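You operate a simulated robot arm through the tools that you are given. There is no shell and no other tool. Be economical: measure what you need, move in short steps, check, and stop when the job is done.

You are at the controls of a simulated robot arm. One attempt, no reset.

## Task
Unpin the slide block, run it to stop 1, rack the blue die.
Fine: the yellow pin goes in the pin rack's free hole, the die in cup 4; leave the red-knob lever at OPEN.

The check looks at the end state, three seconds after you hand in, the way a careful person would. Anything else that was tipped, shoved, dropped, spilled or broken makes it a failure.

## Robot
A 6-joint arm with a two-finger parallel gripper, fixed in place. Base frame: the origin is at the foot of the arm, x ahead of it, y to its left, z up; the work surface is at about z = 906. Lengths are in mm, angles in rad, forces in N, time in s.
With the tool pointing down near the work surface it reaches from about 240 to 660 mm from the base axis. Its first joint turns from -1.152 to 1.152 rad. Payload 2.9 kg.
The tool frame sits at the grasp point between the pads (the TCP): z along the fingers, y along the line on which they close. The tips reach 30 mm beyond it. Largest opening 110 mm; finger width 20, thickness 10; the body of the gripper, 48 by 112 mm, starts 55 mm behind the TCP.
Orientation is told as [roll, pitch, yaw] about the base's x, y, z axes, in that order, counted from this pose: with the fingers straight down and closing along the base's y, the tool's x points along the base's -x, its y along +y and its z along -z.

## Interface
- The arm moves only by the tool step_arm. Its argument "motion" is a list of rows, each an object of numbers (a shift or turn left out is 0, a gripper value left out holds the last): "grip": the closure, from 0 (fully open) to 1 (shut); "tx", "ty", "tz": the shift along the base's x, y, z in mm; "wx", "wy", "wz": the turn, a rotation vector about the base's x, y, z in rad. In form: [{"grip": .., "tx": .., "ty": .., "tz": .., "wx": .., "wy": .., "wz": ..}, ...]. A call has 1 to 20 rows; each row shifts and turns the commanded pose from where the row before left it. Rows are played at 5 a second. More than 50 mm and 0.15 rad between two rows, or a gripper value outside its range, and nothing of the call is played. A pose out of reach is approached as far as the arm can. The call stops where the force on the tool passes 50 N (or 10 N more than at its start, if that is more) or the arm is blocked; 0.2 s more then pass. The fingers move at their own pace (about 108 mm/s each) and stop on an object; they squeeze with about 28 N. The grip force told is the motor's: it shows also when the fingers shut on nothing. Time passes only in rows, and 0.2 s behind the last, so rows that do not move let the fingers close. It gives the time, the measured TCP pose, the force on the tool (base axes), the opening and the grip force at its end, in the units of the frame above (readings bear some noise).
- Cameras (640 x 400 px; columns grow to the right, rows downward): "scene" is fixed at [87.5, 433.3, 1408.5]; the picture's right is [-0.75, -0.66, 0.00], its down [-0.31, 0.35, -0.88] and it looks along [0.59, -0.66, -0.47] (base axes); focal length 266 px, centre (320, 200). "wrist" rides on the gripper at [73, 17, -103] in the tool frame; the picture's right is [-0.23, 0.97, 0.00], its down [-0.76, -0.18, -0.62] and it looks along [-0.61, -0.14, 0.78] (tool axes); focal length 222 px, centre (320, 200).
- get_image(camera): a new picture of that camera. The clock stands still meanwhile.
- locate(camera, pixels): for up to 12 pixels [column, row] of the newest picture of that camera ("zoom" is the newest enlarged one), the place [x, y, z] in the base frame of the surface seen there, good to about 3 mm, but the place of the scene camera against the robot may be out by one fixed shift of up to 18 mm in any direction. The clock stands still meanwhile.
- zoom(camera, box): a new picture of the part [left, top, right, bottom] of that camera's present view, enlarged. The clock stands still meanwhile.
- finish_job(): hands the job in; it is judged then, once.

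Work in short steps. Measure before you move; look again where a grasp or a placing could have gone wrong, and mend it. You have 80 turns and 34 pictures in all, those below and enlarged ones among them. Open the gripper and draw the arm clear of the work before you hand the job in, unless the task says otherwise; then end with one line.

The tools are called by a JSON object that holds its "op" and its "data". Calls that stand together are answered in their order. step_arm: Moves the arm, as the interface text tells. Its arguments: {"type":"object","properties":{"motion":{"type":"array","items":{"type":"object","properties":{"grip":{"type":"number"},"tx":{"type":"number"},"ty":{"type":"number"},"tz":{"type":"number"},"wx":{"type":"number"},"wy":{"type":"number"},"wz":{"type":"number"}}}}},"required":["motion"]} The other tools are called the same way: get_image (camera) takes a picture; locate (camera, pixels) gives the place of the surface under pixels of a picture; zoom (camera, box) takes an enlarged picture of a part of a camera's view; finish_job () hands the job in.

At the start:

```text
t: 0.0
eef_pos: [392.8, -120.2, 1277.8]
tcp_rot: [0.0, -0.002, 0.001]
contact_force: [-0.3, 0.4, -0.2]
grip_width: 109.9
grasp_force: 0.1
```

scene: 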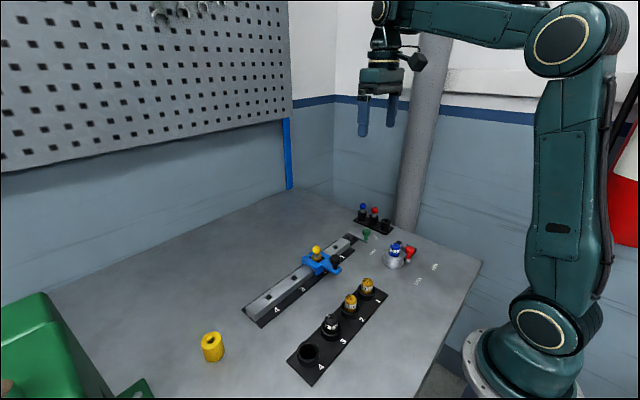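
wrist: 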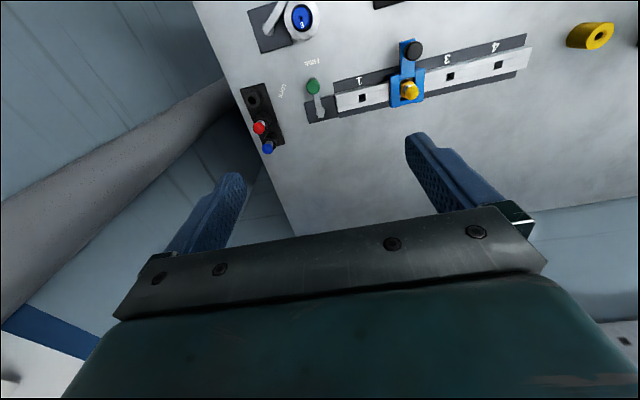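

I begin by enlarging the scene around the slide, lever, die and racks to identify everything.

{"op": "zoom", "data": {"camera": "scene", "box": [300, 190, 460, 290]}}

{"op": "zoom", "data": {"camera": "scene", "box": [230, 230, 400, 390]}}

{"op": "zoom", "data": {"camera": "wrist", "box": [220, 0, 540, 200]}}

```text
4.00 times, centred on (380, 240) of scene
```

zoom: 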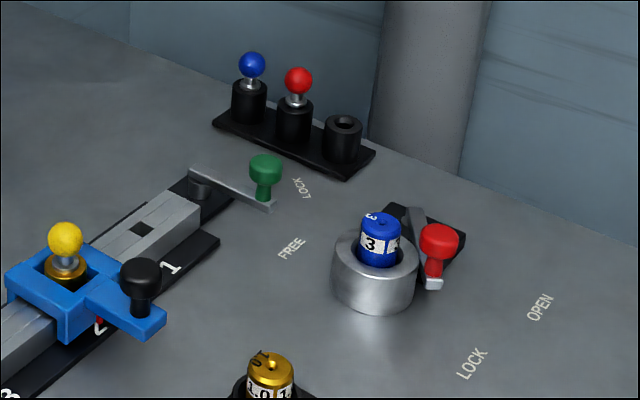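

```text
2.50 times, centred on (315, 310) of scene
```

zoom: 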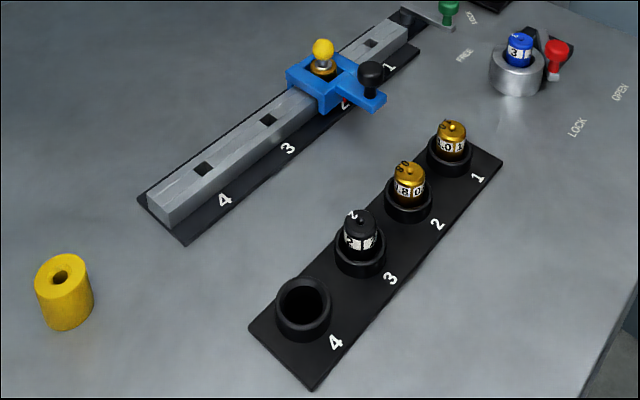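

```text
2.00 times, centred on (380, 100) of wrist
```

zoom: 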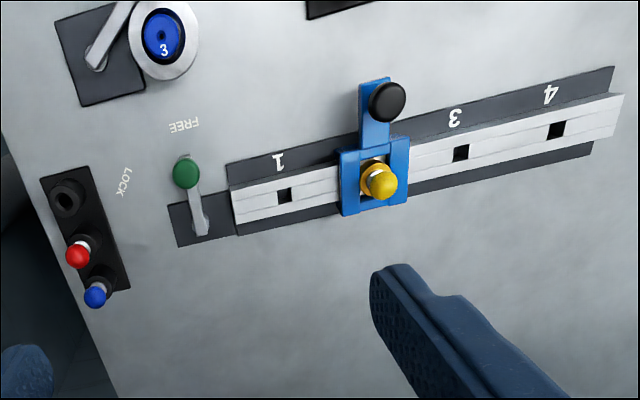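

I measure key points from the wrist zoom (slide, pin, block knob, green lever, labels, pin rack, red lever) and some in the full scene picture.

{"op": "locate", "data": {"camera": "zoom", "pixels": [[186, 172], [203, 228], [185, 125], [123, 183], [285, 194], [384, 180], [388, 102], [461, 152], [66, 198], [78, 253], [163, 32], [97, 60]]}}

{"op": "locate", "data": {"camera": "scene", "pixels": [[367, 229], [316, 250], [335, 259], [395, 245], [410, 250], [404, 243], [434, 267], [418, 281], [307, 352], [330, 321], [386, 222], [375, 210]]}}

```text
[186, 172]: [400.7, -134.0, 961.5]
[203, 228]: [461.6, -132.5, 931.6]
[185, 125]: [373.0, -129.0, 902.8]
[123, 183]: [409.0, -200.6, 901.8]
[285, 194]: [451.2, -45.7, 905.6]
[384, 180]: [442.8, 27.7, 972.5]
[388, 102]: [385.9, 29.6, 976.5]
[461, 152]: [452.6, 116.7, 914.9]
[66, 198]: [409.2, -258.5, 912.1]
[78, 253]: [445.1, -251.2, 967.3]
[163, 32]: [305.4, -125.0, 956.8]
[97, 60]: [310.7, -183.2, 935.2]
```

```text
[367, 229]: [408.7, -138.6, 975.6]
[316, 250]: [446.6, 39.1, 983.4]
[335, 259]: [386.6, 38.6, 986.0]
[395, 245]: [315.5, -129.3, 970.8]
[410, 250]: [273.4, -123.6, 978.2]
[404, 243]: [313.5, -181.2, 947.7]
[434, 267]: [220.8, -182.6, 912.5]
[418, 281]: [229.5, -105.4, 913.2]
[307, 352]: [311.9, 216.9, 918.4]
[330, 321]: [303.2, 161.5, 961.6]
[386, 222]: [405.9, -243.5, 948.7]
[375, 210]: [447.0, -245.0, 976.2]
```

The green lever appears to point at FREE and the red one at LOCK. Scene readings sit about (+3,+6,+11) from the wrist ones. I move over the pin near (447, 31) for a closer look.

{"op": "step_arm", "data": {"motion": [{"tx": 9, "ty": 25, "tz": -25, "grip": 0.45}, {"tx": 9, "ty": 25, "tz": -25}, {"tx": 9, "ty": 25, "tz": -25}, {"tx": 9, "ty": 25, "tz": -25}, {"tx": 9, "ty": 25, "tz": -25}, {"tx": 9, "ty": 26, "tz": -25}, {"tz": -20}, {}]}}

{"op": "get_image", "data": {"camera": "wrist"}}

```text
t: 1.8
eef_pos: [444.4, 29.9, 1106.9]
tcp_rot: [0.001, -0.001, -0.002]
contact_force: [0.0, 0.5, 0.8]
grip_width: 60.4
grasp_force: 0.0
```

```text
28 pictures are left
```

wrist: 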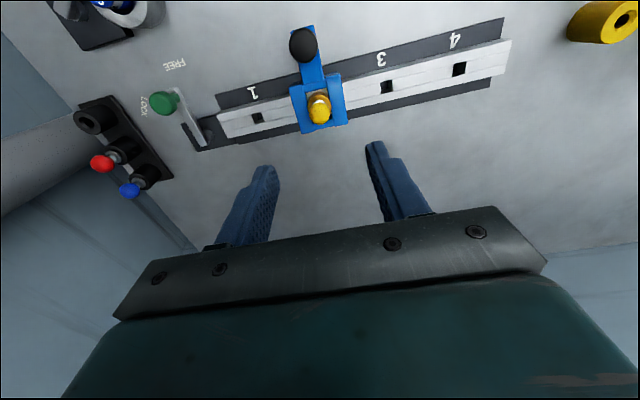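

Closer view: the pin's ball is at (319,107) in the block. I enlarge this region to measure it precisely.

{"op": "zoom", "data": {"camera": "wrist", "box": [70, 20, 390, 220]}}

{"op": "locate", "data": {"camera": "wrist", "pixels": [[319, 103], [319, 112], [319, 98], [303, 45], [303, 117], [335, 88], [205, 124], [195, 125], [163, 102], [176, 66], [147, 104], [95, 117]]}}

{"op": "locate", "data": {"camera": "wrist", "pixels": [[257, 118], [387, 87], [460, 69], [346, 110], [292, 95], [312, 75], [187, 99], [203, 145], [230, 115], [305, 120]]}}

```text
2.00 times, centred on (230, 120) of wrist
```

zoom: 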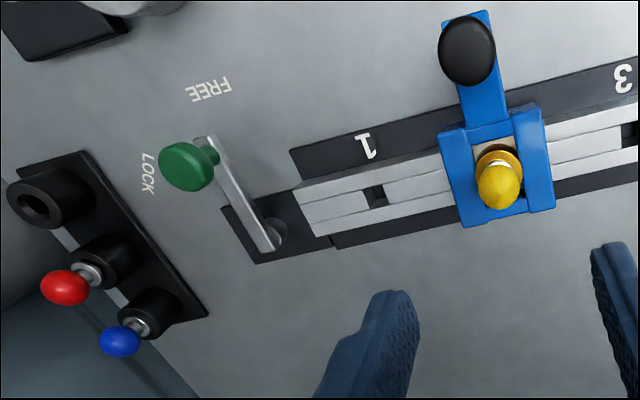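

```text
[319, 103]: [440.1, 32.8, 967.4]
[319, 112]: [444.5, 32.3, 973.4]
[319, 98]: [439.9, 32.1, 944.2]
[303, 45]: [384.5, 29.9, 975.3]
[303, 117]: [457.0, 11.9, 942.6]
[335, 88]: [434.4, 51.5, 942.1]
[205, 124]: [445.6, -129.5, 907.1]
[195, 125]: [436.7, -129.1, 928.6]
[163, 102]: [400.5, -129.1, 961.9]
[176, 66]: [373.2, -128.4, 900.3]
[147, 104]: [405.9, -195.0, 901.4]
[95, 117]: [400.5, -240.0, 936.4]
```

```text
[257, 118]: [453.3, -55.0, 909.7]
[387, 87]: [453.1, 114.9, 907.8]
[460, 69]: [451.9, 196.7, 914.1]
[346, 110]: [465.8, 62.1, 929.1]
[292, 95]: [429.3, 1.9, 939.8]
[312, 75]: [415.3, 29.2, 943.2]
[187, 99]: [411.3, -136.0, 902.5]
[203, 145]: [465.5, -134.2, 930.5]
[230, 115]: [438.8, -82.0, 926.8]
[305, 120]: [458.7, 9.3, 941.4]
```

The ball centre is about (448, 32, 965) with the block top at 942; the green lever lies exactly at FREE. I descend so the tips stop 5 mm above the block, then close on the ball.

{"op": "step_arm", "data": {"motion": [{"tx": 4, "ty": 2.5, "tz": -40}, {"tz": -40}, {"tz": -30}, {"tz": -20}, {}, {"grip": 0.7}, {"grip": 1}, {}, {}]}}

```text
t: 3.8
eef_pos: [450.4, 32.6, 978.0]
tcp_rot: [-0.001, 0.001, -0.001]
contact_force: [0.2, -3.2, -1.1]
grip_width: 19.7
grasp_force: 28.0
```

The fingers hold something 19.7 mm wide at 28 N, i.e. the ball. I lift straight up in small steps.

{"op": "step_arm", "data": {"motion": [{"tz": 8}, {"tz": 8}, {"tz": 12}, {"tz": 15}, {"tz": 20}, {"tz": 25}, {"tz": 30}, {}]}}

{"op": "zoom", "data": {"camera": "wrist", "box": [70, 0, 470, 250]}}

{"op": "zoom", "data": {"camera": "scene", "box": [270, 180, 430, 280]}}

```text
t: 5.6
eef_pos: [449.2, 33.6, 1097.1]
tcp_rot: [0.0, -0.001, 0.0]
contact_force: [-0.3, 0.6, -0.2]
grip_width: 19.1
grasp_force: 28.3
```

```text
1.60 times, centred on (270, 125) of wrist
```

zoom: 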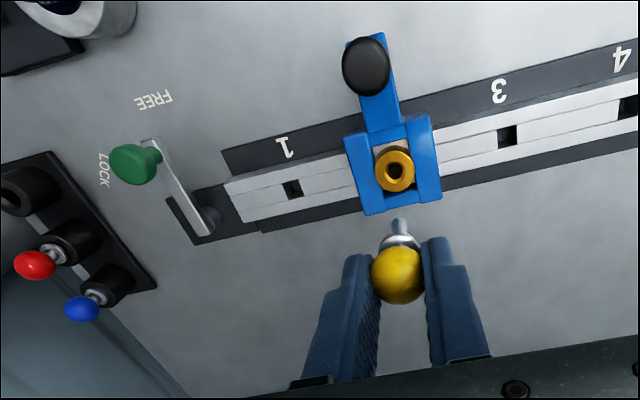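

```text
4.00 times, centred on (350, 230) of scene
```

zoom: 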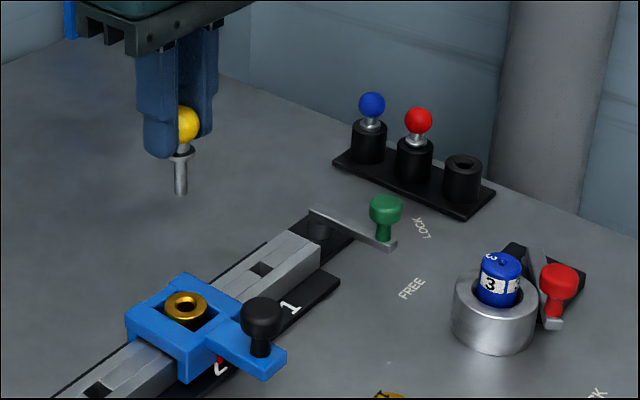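

The pin is held straight, with a stem about 25 mm long. I measure the rack: free bush, red/blue bushes, the bushing in the block and the pin tip.

{"op": "locate", "data": {"camera": "scene", "pixels": [[350, 230]]}}

{"op": "locate", "data": {"camera": "wrist", "pixels": [[88, 122], [97, 119], [80, 128], [79, 115], [77, 121], [109, 148], [135, 173], [320, 137], [318, 150], [316, 99], [91, 165], [319, 170]]}}

{"op": "locate", "data": {"camera": "zoom", "pixels": [[463, 160], [447, 163], [479, 163], [463, 155], [463, 170], [418, 120], [372, 104], [418, 143], [181, 190], [188, 122], [181, 154], [186, 295]]}}

```text
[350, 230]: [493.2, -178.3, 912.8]
```

```text
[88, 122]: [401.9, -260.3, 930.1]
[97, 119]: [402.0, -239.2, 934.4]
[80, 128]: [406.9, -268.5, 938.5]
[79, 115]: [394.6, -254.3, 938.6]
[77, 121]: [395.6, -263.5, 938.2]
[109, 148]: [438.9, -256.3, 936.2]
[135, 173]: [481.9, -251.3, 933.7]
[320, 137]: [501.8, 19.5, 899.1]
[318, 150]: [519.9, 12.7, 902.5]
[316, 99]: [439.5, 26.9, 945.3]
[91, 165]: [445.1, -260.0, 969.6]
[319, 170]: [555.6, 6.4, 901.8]
```

```text
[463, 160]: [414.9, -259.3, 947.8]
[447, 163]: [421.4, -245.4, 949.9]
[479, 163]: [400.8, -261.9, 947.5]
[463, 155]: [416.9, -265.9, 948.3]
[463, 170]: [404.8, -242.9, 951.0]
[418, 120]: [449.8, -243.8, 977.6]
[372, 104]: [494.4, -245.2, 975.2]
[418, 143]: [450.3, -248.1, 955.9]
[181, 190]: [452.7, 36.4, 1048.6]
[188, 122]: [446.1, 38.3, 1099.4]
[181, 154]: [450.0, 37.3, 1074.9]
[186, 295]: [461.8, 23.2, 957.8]
```

Rack free bush is about (408, -259) with top at 938; the column stands behind it, so I check its position before carrying the pin there.

{"op": "locate", "data": {"camera": "scene", "pixels": [[400, 210], [410, 180], [420, 120], [428, 60], [395, 225], [398, 190], [388, 140]]}}

{"op": "step_arm", "data": {"motion": [{"ty": -48, "tx": -6}, {"ty": -48, "tx": -6}, {"ty": -48, "tx": -6}, {"ty": -48, "tx": -6}, {"ty": -35, "tx": -6}, {"ty": -25, "tx": -6}, {}]}}

```text
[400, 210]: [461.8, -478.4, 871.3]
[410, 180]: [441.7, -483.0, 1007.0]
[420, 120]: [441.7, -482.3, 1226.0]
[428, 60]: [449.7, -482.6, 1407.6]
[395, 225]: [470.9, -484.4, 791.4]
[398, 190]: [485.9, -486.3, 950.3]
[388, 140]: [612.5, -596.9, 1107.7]
```

```text
t: 7.2
eef_pos: [413.6, -220.0, 1095.0]
tcp_rot: [0.0, 0.001, 0.003]
contact_force: [-0.4, -0.9, -0.8]
grip_width: 18.8
grasp_force: 28.6
```

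The column is at y ≈ -485, well clear. I look from here at the free bush, which should be close to below the pin.

{"op": "zoom", "data": {"camera": "wrist", "box": [200, 20, 440, 170]}}

```text
2.67 times, centred on (320, 95) of wrist
```

zoom: 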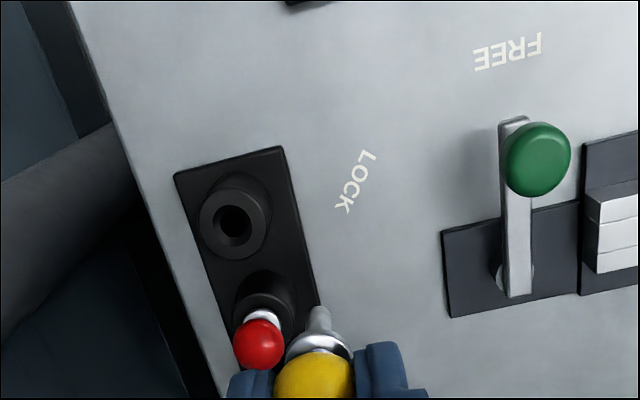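

The free bush's top ring is centred near (234,223) in the zoom. I sample its rim on four sides and the red bush too.

{"op": "locate", "data": {"camera": "zoom", "pixels": [[207, 223], [260, 223], [234, 197], [234, 251], [215, 204], [253, 204], [215, 243], [253, 243], [258, 345], [316, 320], [234, 283], [320, 370]]}}

```text
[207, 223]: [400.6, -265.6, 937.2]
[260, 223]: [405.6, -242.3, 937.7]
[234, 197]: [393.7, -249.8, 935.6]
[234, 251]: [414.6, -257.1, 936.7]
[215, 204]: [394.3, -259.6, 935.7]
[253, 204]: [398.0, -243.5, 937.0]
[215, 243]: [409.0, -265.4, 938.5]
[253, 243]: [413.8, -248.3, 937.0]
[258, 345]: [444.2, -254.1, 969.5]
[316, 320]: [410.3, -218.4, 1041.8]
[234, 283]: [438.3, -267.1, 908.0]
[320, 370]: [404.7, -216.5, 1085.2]
```

The bush centre is (404, -254), top 937; the stem is under the TCP. I move over it and lower until the pin tip is about 12 mm above the bush, then check.

{"op": "step_arm", "data": {"motion": [{"tx": -9.6, "ty": -34}, {"tz": -35}, {"tz": -30}, {"tz": -18}, {}]}}

{"op": "zoom", "data": {"camera": "wrist", "box": [220, 70, 420, 195]}}

{"op": "zoom", "data": {"camera": "scene", "box": [340, 180, 420, 240]}}

```text
t: 8.4
eef_pos: [402.4, -253.9, 1012.0]
tcp_rot: [-0.001, -0.001, 0.002]
contact_force: [-0.8, 0.2, 0.4]
grip_width: 18.8
grasp_force: 28.0
```

```text
3.20 times, centred on (320, 132) of wrist
```

zoom: 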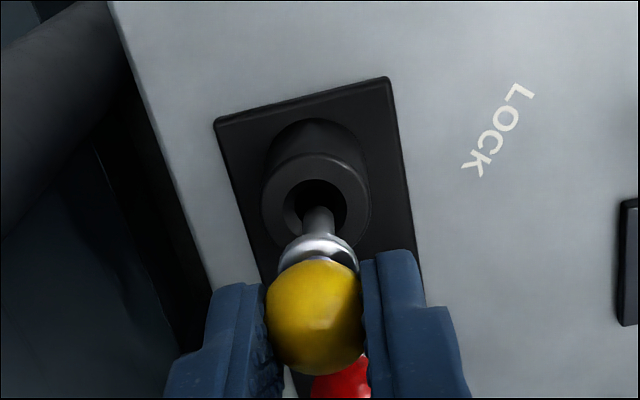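

```text
6.67 times, centred on (380, 210) of scene
```

zoom: 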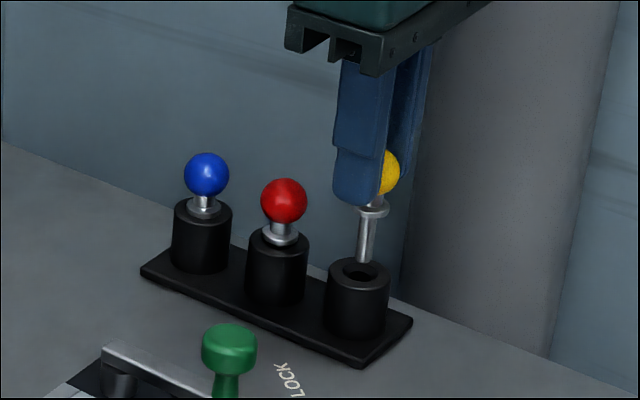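

The tip hovers just over the bush. I compare stem and ring in the same scene zoom to cancel the camera shift.

{"op": "locate", "data": {"camera": "zoom", "pixels": [[365, 250], [366, 235], [369, 220], [334, 272], [383, 274], [359, 262], [359, 286], [345, 264], [375, 282], [343, 281], [374, 265]]}}

{"op": "locate", "data": {"camera": "wrist", "pixels": [[319, 138], [319, 142]]}}

```text
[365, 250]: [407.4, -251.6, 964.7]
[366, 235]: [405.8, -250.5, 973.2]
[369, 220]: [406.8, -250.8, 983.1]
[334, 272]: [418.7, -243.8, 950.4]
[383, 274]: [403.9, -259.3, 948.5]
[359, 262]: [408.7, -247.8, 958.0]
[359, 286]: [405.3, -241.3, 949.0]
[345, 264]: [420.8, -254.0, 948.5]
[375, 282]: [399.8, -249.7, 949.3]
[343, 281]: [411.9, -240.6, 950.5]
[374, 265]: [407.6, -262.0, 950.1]
```

```text
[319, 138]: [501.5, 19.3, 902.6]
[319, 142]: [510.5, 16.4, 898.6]
```

Stem centre is about 1.5 mm short in x and 1.5–2 mm off in y relative to the ring. I correct and lower most of the way in small steps.

{"op": "step_arm", "data": {"motion": [{"tx": 1.5, "ty": 1.7}, {}, {"tz": -6}, {"tz": -6}, {"tz": -6}, {"tz": -6}, {}]}}

{"op": "zoom", "data": {"camera": "scene", "box": [340, 180, 420, 240]}}

```text
t: 10.0
eef_pos: [405.0, -252.0, 988.6]
tcp_rot: [-0.004, -0.001, 0.0]
contact_force: [-5.6, -14.0, 3.5]
grip_width: 18.4
grasp_force: 28.0
```

```text
6.67 times, centred on (380, 210) of scene
```

zoom: 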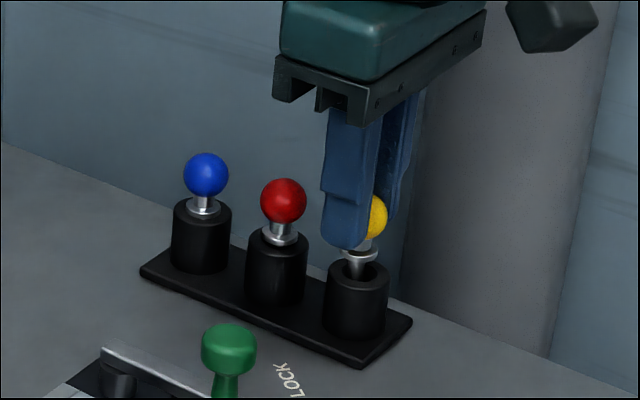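

The stem is in the bush but side force (-5.6, -14) says I am too far +y and +x. I ease back toward -y/-x and keep lowering.

{"op": "step_arm", "data": {"motion": [{"tx": -0.7, "ty": -1.6}, {}]}}

```text
t: 10.6
eef_pos: [405.1, -253.0, 989.9]
tcp_rot: [0.002, -0.001, 0.001]
contact_force: [-0.9, -8.1, -0.8]
grip_width: 18.7
grasp_force: 28.4
```

{"op": "step_arm", "data": {"motion": [{"tx": -0.2, "ty": -1.3}, {"tz": -3}, {"tz": -3}, {"tz": -2}, {}]}}

```text
t: 11.8
eef_pos: [405.0, -255.2, 980.2]
tcp_rot: [0.0, 0.0, 0.001]
contact_force: [-0.4, -0.7, -0.7]
grip_width: 18.5
grasp_force: 28.4
```

Side force is gone at (405, -255.2). I lower the last few millimetres gently to feel for the collar seating.

{"op": "step_arm", "data": {"motion": [{"tz": -2}, {"tz": -1.5}, {}]}}

{"op": "zoom", "data": {"camera": "scene", "box": [340, 180, 420, 240]}}

```text
t: 12.6
eef_pos: [405.2, -253.3, 976.7]
tcp_rot: [0.0, -0.002, -0.001]
contact_force: [-0.6, -0.2, 4.0]
grip_width: 18.7
grasp_force: 27.8
```

```text
6.67 times, centred on (380, 210) of scene
```

zoom: 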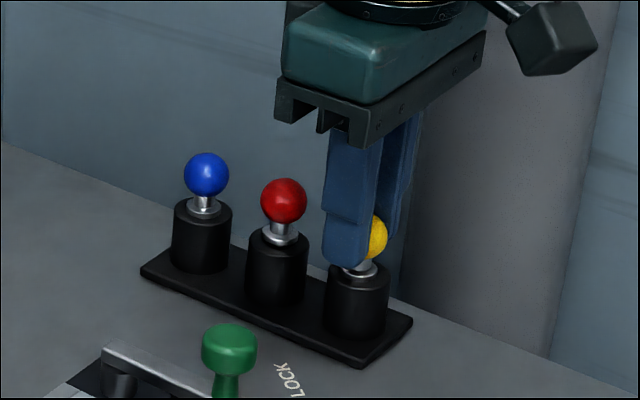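

The collar is seated like its neighbours (4 N up). I release, rise, and head toward the slide's black knob at (387, 30).

{"op": "step_arm", "data": {"motion": [{"grip": 0.6}, {"grip": 0.6}, {"tz": 15}, {"tz": 40}, {"tz": 45}, {"ty": 48}, {"ty": 48, "tx": -3}, {"ty": 48, "tx": -5}, {"ty": 48, "tx": -5}, {"ty": 48, "tx": -5}, {"ty": 43}, {}]}}

{"op": "zoom", "data": {"camera": "wrist", "box": [200, 40, 440, 190]}}

{"op": "zoom", "data": {"camera": "scene", "box": [300, 180, 460, 280]}}

```text
t: 15.2
eef_pos: [386.3, 28.9, 1076.3]
tcp_rot: [0.0, -0.001, 0.002]
contact_force: [0.5, 0.6, -0.1]
grip_width: 44.1
grasp_force: 0.0
```

```text
2.67 times, centred on (320, 115) of wrist
```

zoom: 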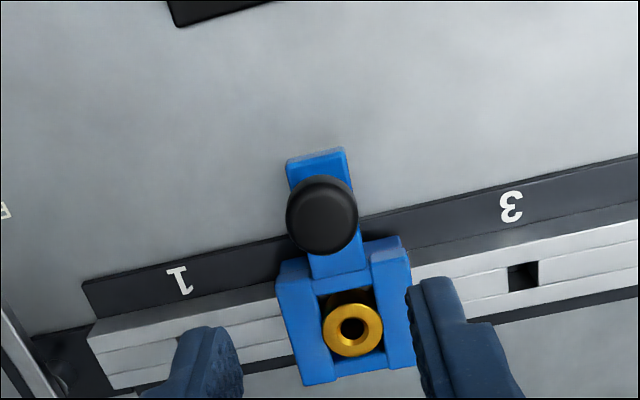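

```text
4.00 times, centred on (380, 230) of scene
```

zoom: 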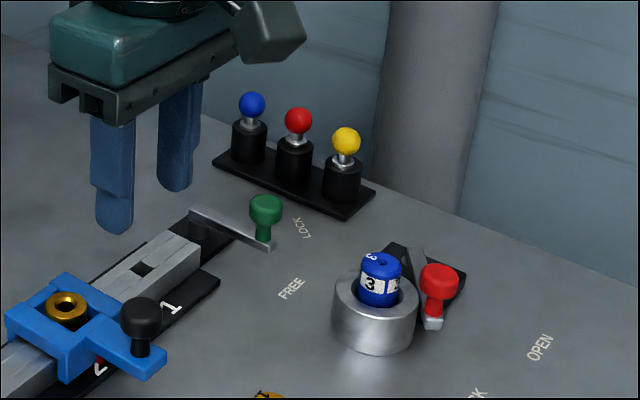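

The yellow pin is racked. I measure the knob, arm and bushing in the scene zoom.

{"op": "locate", "data": {"camera": "zoom", "pixels": [[141, 305], [141, 320], [141, 350], [160, 360], [125, 310], [158, 310], [67, 308], [140, 267], [80, 296], [50, 303]]}}

```text
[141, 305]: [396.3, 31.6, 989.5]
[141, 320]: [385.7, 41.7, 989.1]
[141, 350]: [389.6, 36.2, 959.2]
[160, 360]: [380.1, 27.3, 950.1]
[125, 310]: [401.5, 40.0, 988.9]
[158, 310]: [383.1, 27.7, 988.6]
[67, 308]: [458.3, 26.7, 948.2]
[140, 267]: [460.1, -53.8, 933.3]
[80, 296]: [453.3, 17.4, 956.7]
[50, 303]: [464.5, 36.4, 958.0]
```

Knob head is at about (388, 29.5), top 977; arm top ~939. I descend to TCP z 979 and close on the knob.

{"op": "step_arm", "data": {"motion": [{"tx": 1.5, "ty": 0.5, "tz": -40}, {"tz": -30}, {"tz": -20}, {"tz": -8}, {"grip": 0.8}, {"grip": 1}, {}]}}

```text
t: 16.8
eef_pos: [387.9, 29.9, 977.9]
tcp_rot: [-0.001, -0.001, 0.002]
contact_force: [0.4, 2.7, 0.0]
grip_width: 25.1
grasp_force: 44.6
```

Knob held (25 mm). I slide toward -y, starting with small steps to read the friction.

{"op": "step_arm", "data": {"motion": [{"ty": -4}, {"ty": -6}, {"ty": -8}, {"ty": -8}]}}

```text
t: 17.8
eef_pos: [388.6, 2.9, 978.1]
tcp_rot: [0.0, 0.0, 0.0]
contact_force: [0.8, 1.3, -5.6]
grip_width: 25.4
grasp_force: 45.0
```

It slides easily. I continue to about y = -44, leaving the last few millimetres for a check.

{"op": "step_arm", "data": {"motion": [{"ty": -10}, {"ty": -10}, {"ty": -10}, {"ty": -9}, {"ty": -8}, {}]}}

{"op": "zoom", "data": {"camera": "scene", "box": [240, 210, 400, 310]}}

```text
t: 19.2
eef_pos: [388.4, -44.5, 978.8]
tcp_rot: [0.0, 0.0, 0.0]
contact_force: [-2.7, -2.4, -10.6]
grip_width: 25.2
grasp_force: 45.8
```

```text
4.00 times, centred on (320, 260) of scene
```

zoom: 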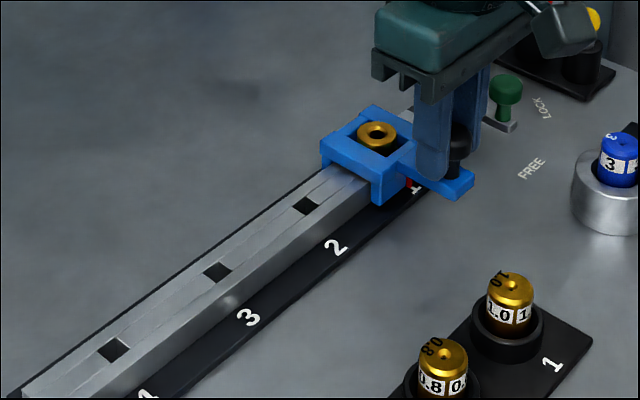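

I measure the three uncovered holes and the bushing to set the exact stop-1 travel.

{"op": "locate", "data": {"camera": "zoom", "pixels": [[292, 206], [319, 206], [305, 197], [305, 215], [203, 272], [231, 272], [217, 262], [217, 282], [361, 133], [393, 133], [377, 123], [377, 143]]}}

```text
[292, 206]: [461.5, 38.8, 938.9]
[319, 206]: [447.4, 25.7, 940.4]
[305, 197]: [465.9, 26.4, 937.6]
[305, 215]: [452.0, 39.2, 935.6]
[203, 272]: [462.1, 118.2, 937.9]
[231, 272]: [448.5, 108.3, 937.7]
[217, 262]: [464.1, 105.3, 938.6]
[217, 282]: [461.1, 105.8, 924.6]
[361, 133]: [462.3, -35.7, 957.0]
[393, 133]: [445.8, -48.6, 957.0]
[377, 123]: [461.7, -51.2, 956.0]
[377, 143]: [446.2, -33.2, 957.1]
```

Bushing now at y -42.2 against hole 2 at 32.5; I measure hole 4 and edges again to pin down the pitch.

{"op": "locate", "data": {"camera": "zoom", "pixels": [[97, 349], [129, 349], [112, 338], [112, 361], [204, 271], [230, 273], [216, 263], [219, 281], [335, 248], [248, 317], [415, 187], [408, 183]]}}

```text
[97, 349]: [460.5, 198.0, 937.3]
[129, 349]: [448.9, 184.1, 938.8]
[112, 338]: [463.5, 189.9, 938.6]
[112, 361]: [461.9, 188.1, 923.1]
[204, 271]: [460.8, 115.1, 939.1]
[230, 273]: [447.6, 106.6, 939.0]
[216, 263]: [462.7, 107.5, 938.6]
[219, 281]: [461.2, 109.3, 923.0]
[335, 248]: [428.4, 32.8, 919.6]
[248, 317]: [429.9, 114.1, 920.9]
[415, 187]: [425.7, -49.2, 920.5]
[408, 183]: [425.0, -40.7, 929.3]
```

The pitch is about 80 mm, so I move on 5.5 mm to TCP y ≈ -50 and verify.

{"op": "step_arm", "data": {"motion": [{"ty": -3}, {"ty": -2.5}, {}]}}

{"op": "zoom", "data": {"camera": "wrist", "box": [220, 60, 460, 210]}}

```text
t: 20.0
eef_pos: [388.3, -49.8, 979.0]
tcp_rot: [0.0, 0.0, 0.0]
contact_force: [0.6, -1.5, -9.2]
grip_width: 25.2
grasp_force: 45.1
```

```text
2.67 times, centred on (340, 135) of wrist
```

zoom: 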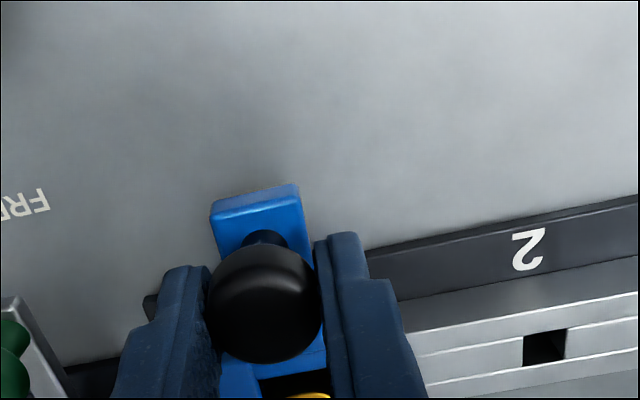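

At y -49.8. I release, rise, and look down at the block to confirm its alignment, moving back a bit so the camera sees it.

{"op": "step_arm", "data": {"motion": [{"grip": 0.6}, {"grip": 0.6}, {"tz": 20}, {"tz": 40}, {"tz": 40}, {"tx": -40}, {"tx": -20, "ty": -20}, {}]}}

{"op": "get_image", "data": {"camera": "wrist"}}

{"op": "zoom", "data": {"camera": "scene", "box": [300, 200, 400, 270]}}

```text
t: 21.8
eef_pos: [328.4, -68.6, 1079.8]
tcp_rot: [-0.001, -0.001, 0.003]
contact_force: [-0.5, 0.0, 0.9]
grip_width: 44.2
grasp_force: 0.0
```

```text
15 pictures are left
```

wrist: 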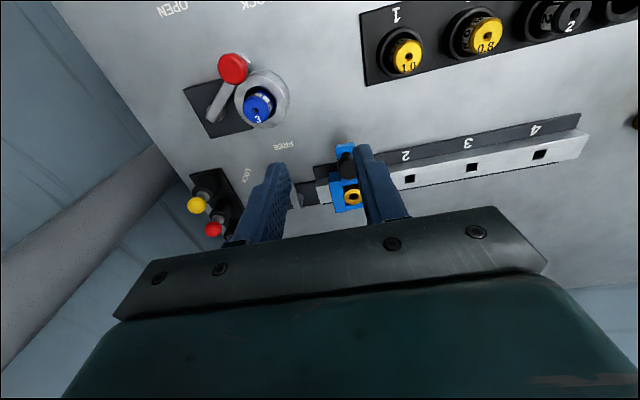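

```text
5.71 times, centred on (350, 235) of scene
```

zoom: 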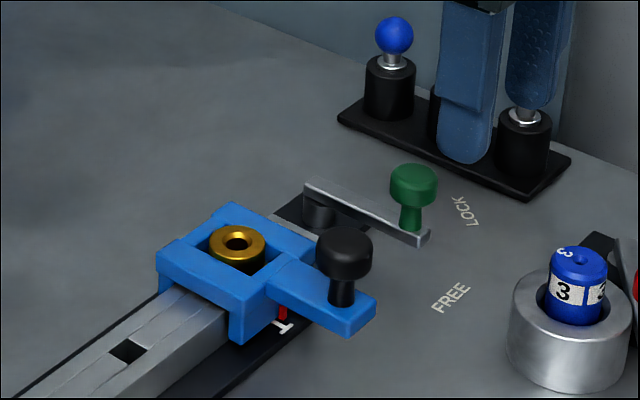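

The block's red mark at (283,312) lines up with the "1". I verify bushing vs hole 2 spacing, and measure the red lever, die and labels in the fresh wrist image.

{"op": "locate", "data": {"camera": "zoom", "pixels": [[215, 243], [260, 243], [237, 229], [237, 259], [109, 351], [146, 351], [128, 340], [283, 312], [283, 328], [578, 250], [552, 290], [578, 262]]}}

{"op": "locate", "data": {"camera": "wrist", "pixels": [[232, 68], [229, 84], [212, 118], [222, 100], [258, 103], [258, 118], [243, 98], [284, 103], [262, 121], [172, 10], [249, 3], [397, 15]]}}

```text
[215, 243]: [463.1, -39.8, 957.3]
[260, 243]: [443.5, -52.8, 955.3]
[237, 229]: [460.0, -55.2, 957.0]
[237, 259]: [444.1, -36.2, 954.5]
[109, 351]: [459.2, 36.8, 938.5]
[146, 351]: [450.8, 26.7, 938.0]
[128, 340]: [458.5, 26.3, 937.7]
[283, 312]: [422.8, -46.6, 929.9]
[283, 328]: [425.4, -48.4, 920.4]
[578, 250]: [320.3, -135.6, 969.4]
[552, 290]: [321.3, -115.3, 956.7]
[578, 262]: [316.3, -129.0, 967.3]
```

```text
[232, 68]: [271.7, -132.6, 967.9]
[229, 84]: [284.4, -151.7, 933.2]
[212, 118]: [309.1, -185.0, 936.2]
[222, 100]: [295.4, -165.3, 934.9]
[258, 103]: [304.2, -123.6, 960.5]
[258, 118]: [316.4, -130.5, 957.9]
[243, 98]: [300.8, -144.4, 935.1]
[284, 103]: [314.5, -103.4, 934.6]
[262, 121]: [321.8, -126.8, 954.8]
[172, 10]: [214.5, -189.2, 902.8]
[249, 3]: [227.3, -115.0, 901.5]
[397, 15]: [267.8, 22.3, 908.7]
```

Slide is at stop 1 within measuring noise. The red lever pivots at (310,-184), knob at (272,-131), OPEN being along -x from the pivot. I go over the knob and grip it.

{"op": "step_arm", "data": {"motion": [{"tx": -28, "ty": -31}, {"tx": -28, "ty": -31}, {"tz": -40}, {"tz": -30}, {"tz": -20}, {"tz": -11}, {}]}}

{"op": "zoom", "data": {"camera": "scene", "box": [360, 210, 460, 290]}}

```text
t: 23.4
eef_pos: [271.7, -131.4, 978.1]
tcp_rot: [-0.001, -0.002, 0.001]
contact_force: [-0.1, 0.8, -0.5]
grip_width: 44.0
grasp_force: 0.0
```

```text
5.00 times, centred on (410, 250) of scene
```

zoom: 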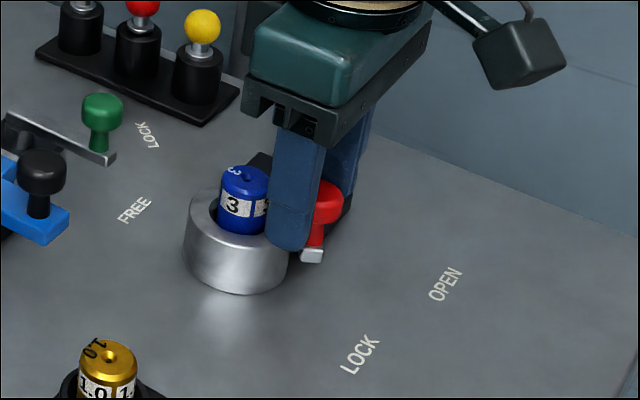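

The fingers straddle the red knob. I close and begin the arc about the pivot (radius ~65 mm).

{"op": "step_arm", "data": {"motion": [{"grip": 1}, {"grip": 1}, {}, {"tx": -2.6, "ty": -2.1}, {"tx": -2.7, "ty": -2.1}, {}]}}

```text
t: 24.8
eef_pos: [269.2, -136.8, 979.1]
tcp_rot: [-0.002, -0.007, 0.001]
contact_force: [14.0, -11.5, -7.9]
grip_width: 23.1
grasp_force: 45.5
```

The force (14,-11.5) is mostly radial inward, so the true radius is slightly smaller (~62 mm). I correct inward and continue.

{"op": "step_arm", "data": {"motion": [{"tx": 1.0, "ty": -3.5}, {"tx": -3.0, "ty": -2.4}, {"tx": -2.1, "ty": -2.5}, {"tx": -2.1, "ty": -2.5}, {}]}}

```text
t: 26.0
eef_pos: [259.0, -144.3, 977.3]
tcp_rot: [0.002, 0.005, 0.002]
contact_force: [-10.4, 15.2, 12.5]
grip_width: 22.9
grasp_force: 44.9
```

Now the force is outward (~17 N), so radius is ~64 mm. I continue with that.

{"op": "step_arm", "data": {"motion": [{"tx": -2.6, "ty": -0.9}, {"tx": -2.0, "ty": -2.7}, {"tx": -1.7, "ty": -2.9}, {"tx": -1.6, "ty": -3}, {}]}}

```text
t: 27.2
eef_pos: [253.0, -155.2, 977.1]
tcp_rot: [0.001, 0.002, 0.001]
contact_force: [-5.8, 9.3, -15.6]
grip_width: 22.8
grasp_force: 45.3
```

Forces are small; continuing with radius ~65 mm through 8°.

{"op": "step_arm", "data": {"motion": [{"tx": -1.8, "ty": -2.9}, {"tx": -1.6, "ty": -2.9}, {"tx": -1.1, "ty": -3.2}, {"tx": -1.0, "ty": -3.3}, {"tx": -0.7, "ty": -3.3}, {"tx": -0.6, "ty": -3.4}, {}]}}

{"op": "zoom", "data": {"camera": "scene", "box": [360, 210, 460, 290]}}

```text
t: 28.8
eef_pos: [245.8, -175.0, 978.8]
tcp_rot: [-0.001, 0.0, 0.0]
contact_force: [-1.9, 6.4, 4.4]
grip_width: 22.9
grasp_force: 45.3
```

```text
5.00 times, centred on (410, 250) of scene
```

zoom: 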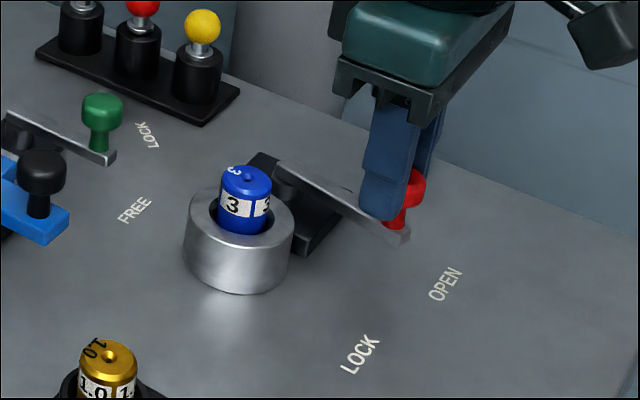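

The lever is near 8° and still easy. I go on in small steps to about -3° and read the force.

{"op": "step_arm", "data": {"motion": [{"tx": -0.3, "ty": -3.3}, {"tx": -0.2, "ty": -3.4}, {"tx": 0, "ty": -3}, {"tx": 0.1, "ty": -2.7}, {}]}}

```text
t: 30.0
eef_pos: [245.5, -187.9, 977.3]
tcp_rot: [0.001, -0.001, -0.001]
contact_force: [-3.2, 6.5, -2.3]
grip_width: 22.9
grasp_force: 45.0
```

Friction is unchanged, no stop yet. I probe 2 mm at a time a little further.

{"op": "step_arm", "data": {"motion": [{"tx": 0.1, "ty": -2}, {"tx": 0.2, "ty": -2}, {}]}}

{"op": "zoom", "data": {"camera": "scene", "box": [360, 210, 460, 290]}}

```text
t: 30.8
eef_pos: [244.7, -188.2, 978.0]
tcp_rot: [0.005, 0.003, 0.004]
contact_force: [-4.6, 24.0, 3.3]
grip_width: 22.9
grasp_force: 44.9
```

```text
5.00 times, centred on (410, 250) of scene
```

zoom: 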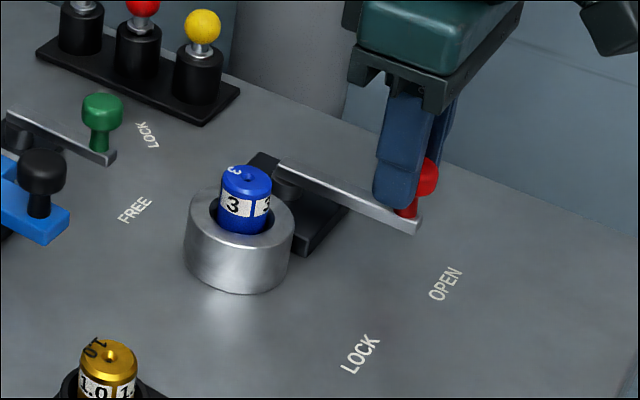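

Force rose to 24 N with no motion: the OPEN stop. I relax, release and rise, then shift so the wrist camera sees the die.

{"op": "step_arm", "data": {"motion": [{"ty": 2.8}, {"grip": 0.6}, {"grip": 0.6}, {"tz": 20}, {"tz": 40}, {"tz": 45}, {"tx": 25, "ty": 30}, {"tx": 25, "ty": 30}, {}]}}

{"op": "zoom", "data": {"camera": "wrist", "box": [190, 20, 510, 220]}}

```text
t: 32.8
eef_pos: [296.4, -127.3, 1084.1]
tcp_rot: [0.002, 0.001, 0.0]
contact_force: [0.7, 0.2, -0.1]
grip_width: 44.1
grasp_force: 0.1
```

```text
2.00 times, centred on (350, 120) of wrist
```

zoom: 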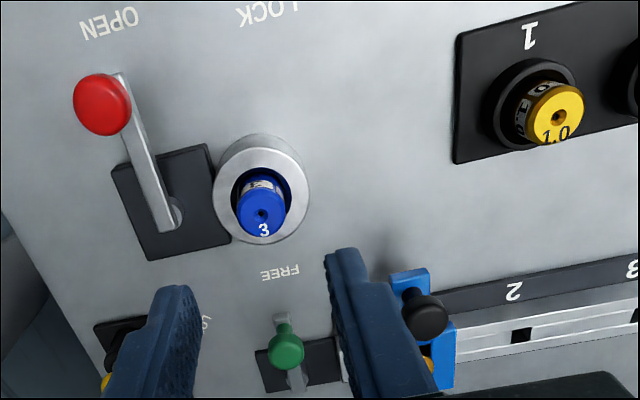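

The lever points at OPEN. I measure the die top (centre ~(262,212)), ring rim, and racked gold die 1.

{"op": "locate", "data": {"camera": "zoom", "pixels": [[243, 212], [281, 212], [262, 200], [262, 232], [222, 190], [302, 190], [262, 148], [262, 240], [541, 116], [578, 116], [559, 98], [545, 73]]}}

```text
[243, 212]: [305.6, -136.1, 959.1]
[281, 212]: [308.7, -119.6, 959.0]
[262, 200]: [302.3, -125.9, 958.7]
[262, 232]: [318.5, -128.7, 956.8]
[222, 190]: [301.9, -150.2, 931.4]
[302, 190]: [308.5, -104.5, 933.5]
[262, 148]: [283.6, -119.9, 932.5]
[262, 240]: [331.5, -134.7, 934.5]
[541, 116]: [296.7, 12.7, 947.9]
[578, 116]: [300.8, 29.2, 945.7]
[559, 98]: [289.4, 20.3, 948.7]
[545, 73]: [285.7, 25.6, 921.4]
```

Die centre (308, -127.5), top 959; ring top 933. I descend to TCP z 968 (tips 938) and grip the die.

{"op": "step_arm", "data": {"motion": [{"tx": 11.6, "ty": -0.3, "tz": -30}, {"tz": -40}, {"tz": -25}, {"tz": -15}, {"tz": -6}, {}, {"grip": 0.75}, {"grip": 1}, {}, {}]}}

```text
t: 35.0
eef_pos: [307.2, -129.2, 967.1]
tcp_rot: [-0.001, 0.0, 0.0]
contact_force: [0.7, 0.5, -0.2]
grip_width: 24.6
grasp_force: 27.9
```

The die is held (24.6 mm, no side force). I lift it slowly.

{"op": "step_arm", "data": {"motion": [{"tz": 5}, {"tz": 8}, {"tz": 12}, {"tz": 20}, {"tz": 30}, {"tz": 35}, {}]}}

{"op": "zoom", "data": {"camera": "scene", "box": [260, 180, 460, 380]}}

```text
t: 36.6
eef_pos: [308.2, -128.9, 1076.4]
tcp_rot: [0.0, -0.001, 0.0]
contact_force: [0.2, 0.5, -0.5]
grip_width: 24.2
grasp_force: 28.0
```

```text
2.00 times, centred on (360, 280) of scene
```

zoom: 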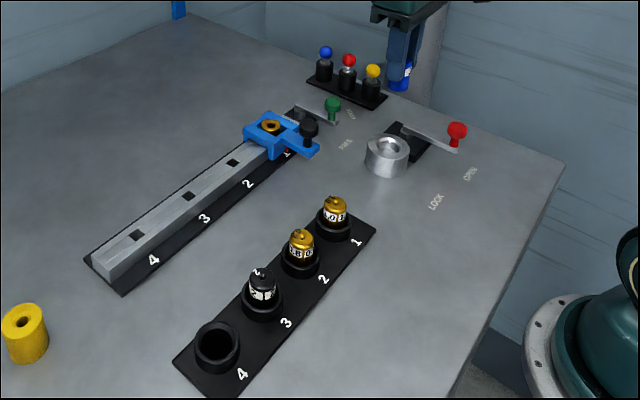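

The die is out of the chuck. I measure cup 4's rim, cup 3's rim, and the die's bottom.

{"op": "locate", "data": {"camera": "zoom", "pixels": [[197, 341], [239, 341], [218, 323], [218, 366], [203, 328], [232, 328], [203, 358], [233, 358], [400, 88], [398, 70], [263, 274], [302, 236]]}}

```text
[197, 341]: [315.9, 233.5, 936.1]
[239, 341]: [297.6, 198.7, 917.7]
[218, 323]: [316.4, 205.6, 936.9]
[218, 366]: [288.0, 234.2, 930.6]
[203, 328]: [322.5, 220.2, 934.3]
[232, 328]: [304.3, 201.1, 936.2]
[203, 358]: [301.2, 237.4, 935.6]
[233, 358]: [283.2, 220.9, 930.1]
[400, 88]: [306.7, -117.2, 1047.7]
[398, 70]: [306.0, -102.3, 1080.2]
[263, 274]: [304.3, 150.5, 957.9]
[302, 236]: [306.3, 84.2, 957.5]
```

Cup 4's centre is about (300, 214.5), rim 924 after removing the shift. I carry the die across at height and look from above.

{"op": "step_arm", "data": {"motion": [{"ty": 40, "tx": -1}, {"ty": 40, "tx": -1}, {"ty": 40, "tx": -1}, {"ty": 40, "tx": -1}, {"ty": 40, "tx": -1}, {"ty": 40, "tx": -1}, {"ty": 40, "tx": -1}, {"ty": 40}, {"ty": 23}, {}]}}

{"op": "zoom", "data": {"camera": "wrist", "box": [210, 60, 450, 210]}}

```text
t: 38.8
eef_pos: [300.9, 216.5, 1078.1]
tcp_rot: [-0.001, 0.0, -0.001]
contact_force: [0.3, -1.1, -0.6]
grip_width: 24.5
grasp_force: 28.3
```

```text
2.67 times, centred on (330, 135) of wrist
```

zoom: 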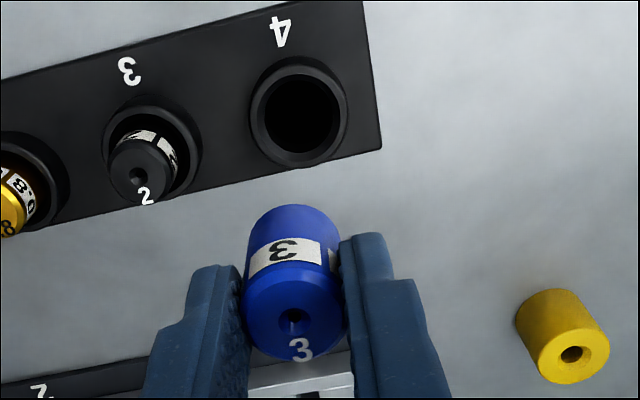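

Cup 4's rim is seen centred at (299,112). I sample it all round.

{"op": "locate", "data": {"camera": "zoom", "pixels": [[257, 114], [341, 114], [299, 71], [299, 160], [269, 83], [329, 83], [269, 146], [329, 146], [293, 215], [293, 222], [139, 175], [254, 240]]}}

```text
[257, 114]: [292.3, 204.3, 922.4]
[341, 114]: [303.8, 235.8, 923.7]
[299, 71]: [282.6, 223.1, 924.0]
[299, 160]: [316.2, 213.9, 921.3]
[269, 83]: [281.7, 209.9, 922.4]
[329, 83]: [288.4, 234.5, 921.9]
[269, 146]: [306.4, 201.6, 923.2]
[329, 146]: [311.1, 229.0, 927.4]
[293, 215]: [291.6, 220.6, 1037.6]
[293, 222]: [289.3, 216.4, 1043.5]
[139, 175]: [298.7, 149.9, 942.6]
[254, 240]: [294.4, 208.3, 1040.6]
```

Estimates of the cup centre give (298, 217–219). I lower to about 12 mm above the rim at (298, 218) and compare die and rim in both cameras.

{"op": "step_arm", "data": {"motion": [{"tx": -2.5, "ty": 1.8, "tz": -35}, {"tz": -35}, {"tz": -20}, {"tz": -10}, {}]}}

{"op": "zoom", "data": {"camera": "wrist", "box": [250, 80, 410, 180]}}

{"op": "zoom", "data": {"camera": "scene", "box": [260, 290, 360, 390]}}

```text
t: 40.0
eef_pos: [297.1, 216.0, 978.0]
tcp_rot: [-0.001, -0.001, -0.001]
contact_force: [0.8, 0.2, 0.4]
grip_width: 24.4
grasp_force: 27.7
```

```text
4.00 times, centred on (330, 130) of wrist
```

zoom: 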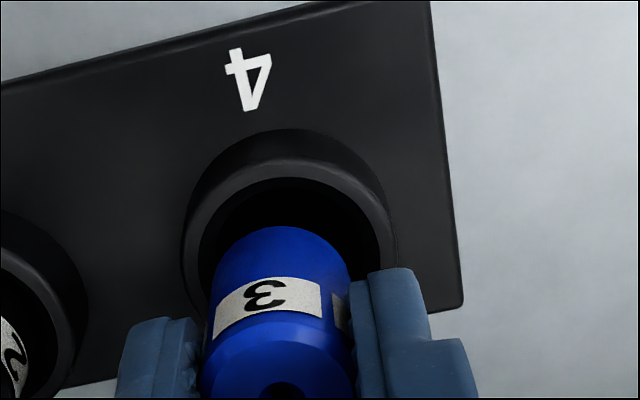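

```text
4.00 times, centred on (310, 340) of scene
```

zoom: 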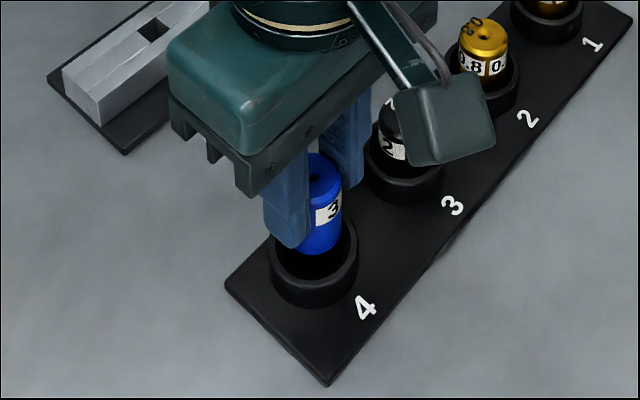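

Working out the projections, the die sits within ~1.5 mm of the cup centre and the bore leaves ~4–5 mm clearance. I shift +1.3 mm in y and lower in small steps.

{"op": "step_arm", "data": {"motion": [{"ty": 1.3}, {"tz": -5}, {"tz": -5}, {"tz": -4}, {"tz": -3}, {}]}}

```text
t: 41.4
eef_pos: [298.2, 216.6, 960.1]
tcp_rot: [0.0, 0.0, 0.002]
contact_force: [-1.7, 1.0, -0.1]
grip_width: 24.4
grasp_force: 28.2
```

No contact yet. I lower by single millimetres while watching the vertical force.

{"op": "step_arm", "data": {"motion": [{"tz": -1.5}, {"tz": -1.5}, {}]}}

{"op": "zoom", "data": {"camera": "scene", "box": [260, 290, 360, 390]}}

```text
t: 42.2
eef_pos: [298.1, 217.0, 956.5]
tcp_rot: [0.001, 0.0, -0.001]
contact_force: [-1.8, 1.7, -0.6]
grip_width: 24.4
grasp_force: 28.0
```

```text
4.00 times, centred on (310, 340) of scene
```

zoom: 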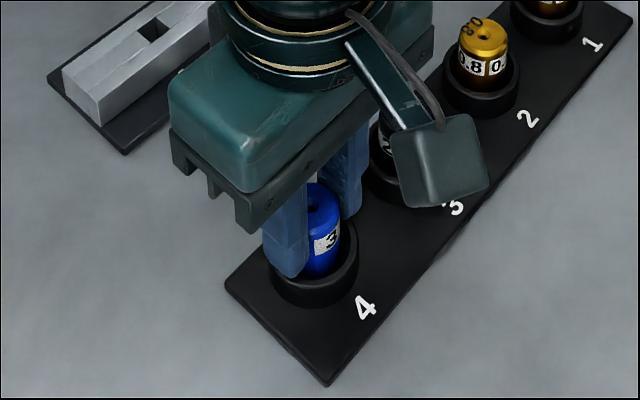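

The die is inside cup 4, still hanging. Two more single-millimetre steps, tips staying just above the rim.

{"op": "step_arm", "data": {"motion": [{"tz": -1.2}, {"tz": -1}, {}]}}

```text
t: 43.0
eef_pos: [298.4, 217.5, 954.1]
tcp_rot: [0.002, -0.005, 0.0]
contact_force: [-3.3, -3.8, 23.1]
grip_width: 24.5
grasp_force: 27.8
```

Contact felt at z 954 (23 N). I back up 1 mm to relax, open, and rise straight.

{"op": "step_arm", "data": {"motion": [{"tz": 1.2}, {"grip": 0.66}, {"grip": 0.6}, {}, {"tz": 10}, {"tz": 25}, {"tz": 40}, {"tz": 45}, {"tz": 45, "ty": -10}, {"ty": -45, "tz": 15}, {"ty": -45}, {"ty": -45}, {}]}}

{"op": "get_image", "data": {"camera": "scene"}}

{"op": "zoom", "data": {"camera": "scene", "box": [260, 190, 450, 390]}}

```text
t: 45.8
eef_pos: [298.1, 73.0, 1136.3]
tcp_rot: [0.0, -0.001, 0.002]
contact_force: [0.9, -0.4, 0.5]
grip_width: 44.0
grasp_force: 0.1
```

```text
4 pictures are left
```

scene: 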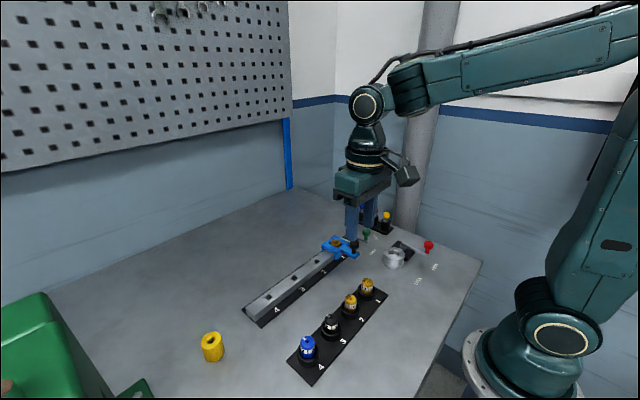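

```text
2.00 times, centred on (355, 290) of scene
```

zoom: 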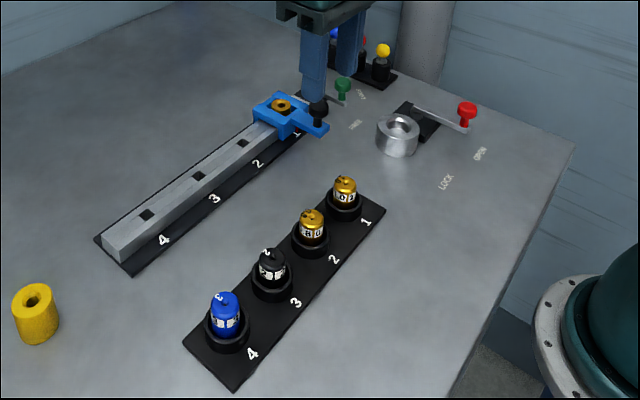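

Everything looks in place; I check that the blue die is seated upright at a height consistent with its length.

{"op": "zoom", "data": {"camera": "scene", "box": [280, 300, 360, 380]}}

{"op": "step_arm", "data": {"motion": [{"tz": 40, "grip": 0}, {"tz": 40}, {"tz": 40}, {}]}}

{"op": "zoom", "data": {"camera": "wrist", "box": [200, 0, 640, 220]}}

```text
5.00 times, centred on (320, 340) of scene
```

zoom: 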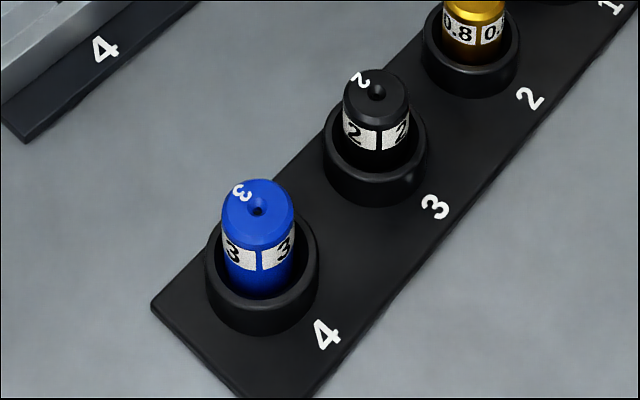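

```text
t: 46.8
eef_pos: [297.7, 72.5, 1257.0]
tcp_rot: [0.001, 0.001, 0.0]
contact_force: [0.2, 0.5, 0.3]
grip_width: 110.2
grasp_force: 0.1
```

```text
1.45 times, centred on (420, 110) of wrist
```

zoom: 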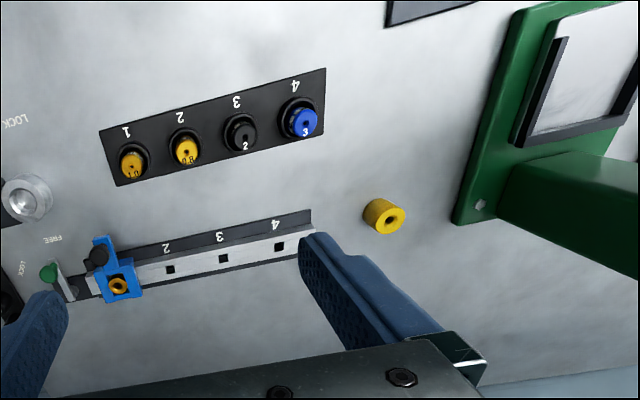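

The die stands upright in cup 4. A last check of the block spacing against the holes from this near-vertical view.

{"op": "locate", "data": {"camera": "zoom", "pixels": [[119, 286], [112, 287], [126, 285], [171, 269], [223, 259], [279, 246], [98, 256], [104, 299], [138, 294]]}}

```text
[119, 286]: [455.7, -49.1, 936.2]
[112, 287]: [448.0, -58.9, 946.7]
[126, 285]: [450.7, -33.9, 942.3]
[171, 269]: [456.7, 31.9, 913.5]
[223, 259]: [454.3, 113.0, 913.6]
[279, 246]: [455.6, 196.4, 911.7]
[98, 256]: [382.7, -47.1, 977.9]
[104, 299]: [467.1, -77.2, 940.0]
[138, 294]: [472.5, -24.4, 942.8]
```

The block is centred at y ≈ -49, which matches stop 1. The pin, lever and die are all in place and the arm is clear and open, so I hand in.

{"op": "finish_job", "data": {}}

```text
The job is handed in.
```

The job is handed in: the yellow pin is in the rack's free hole, the slide block is at stop 1, the blue die stands upright in cup 4, and the red-knob lever is at OPEN. I saw nothing else tipped or moved in the last pictures.
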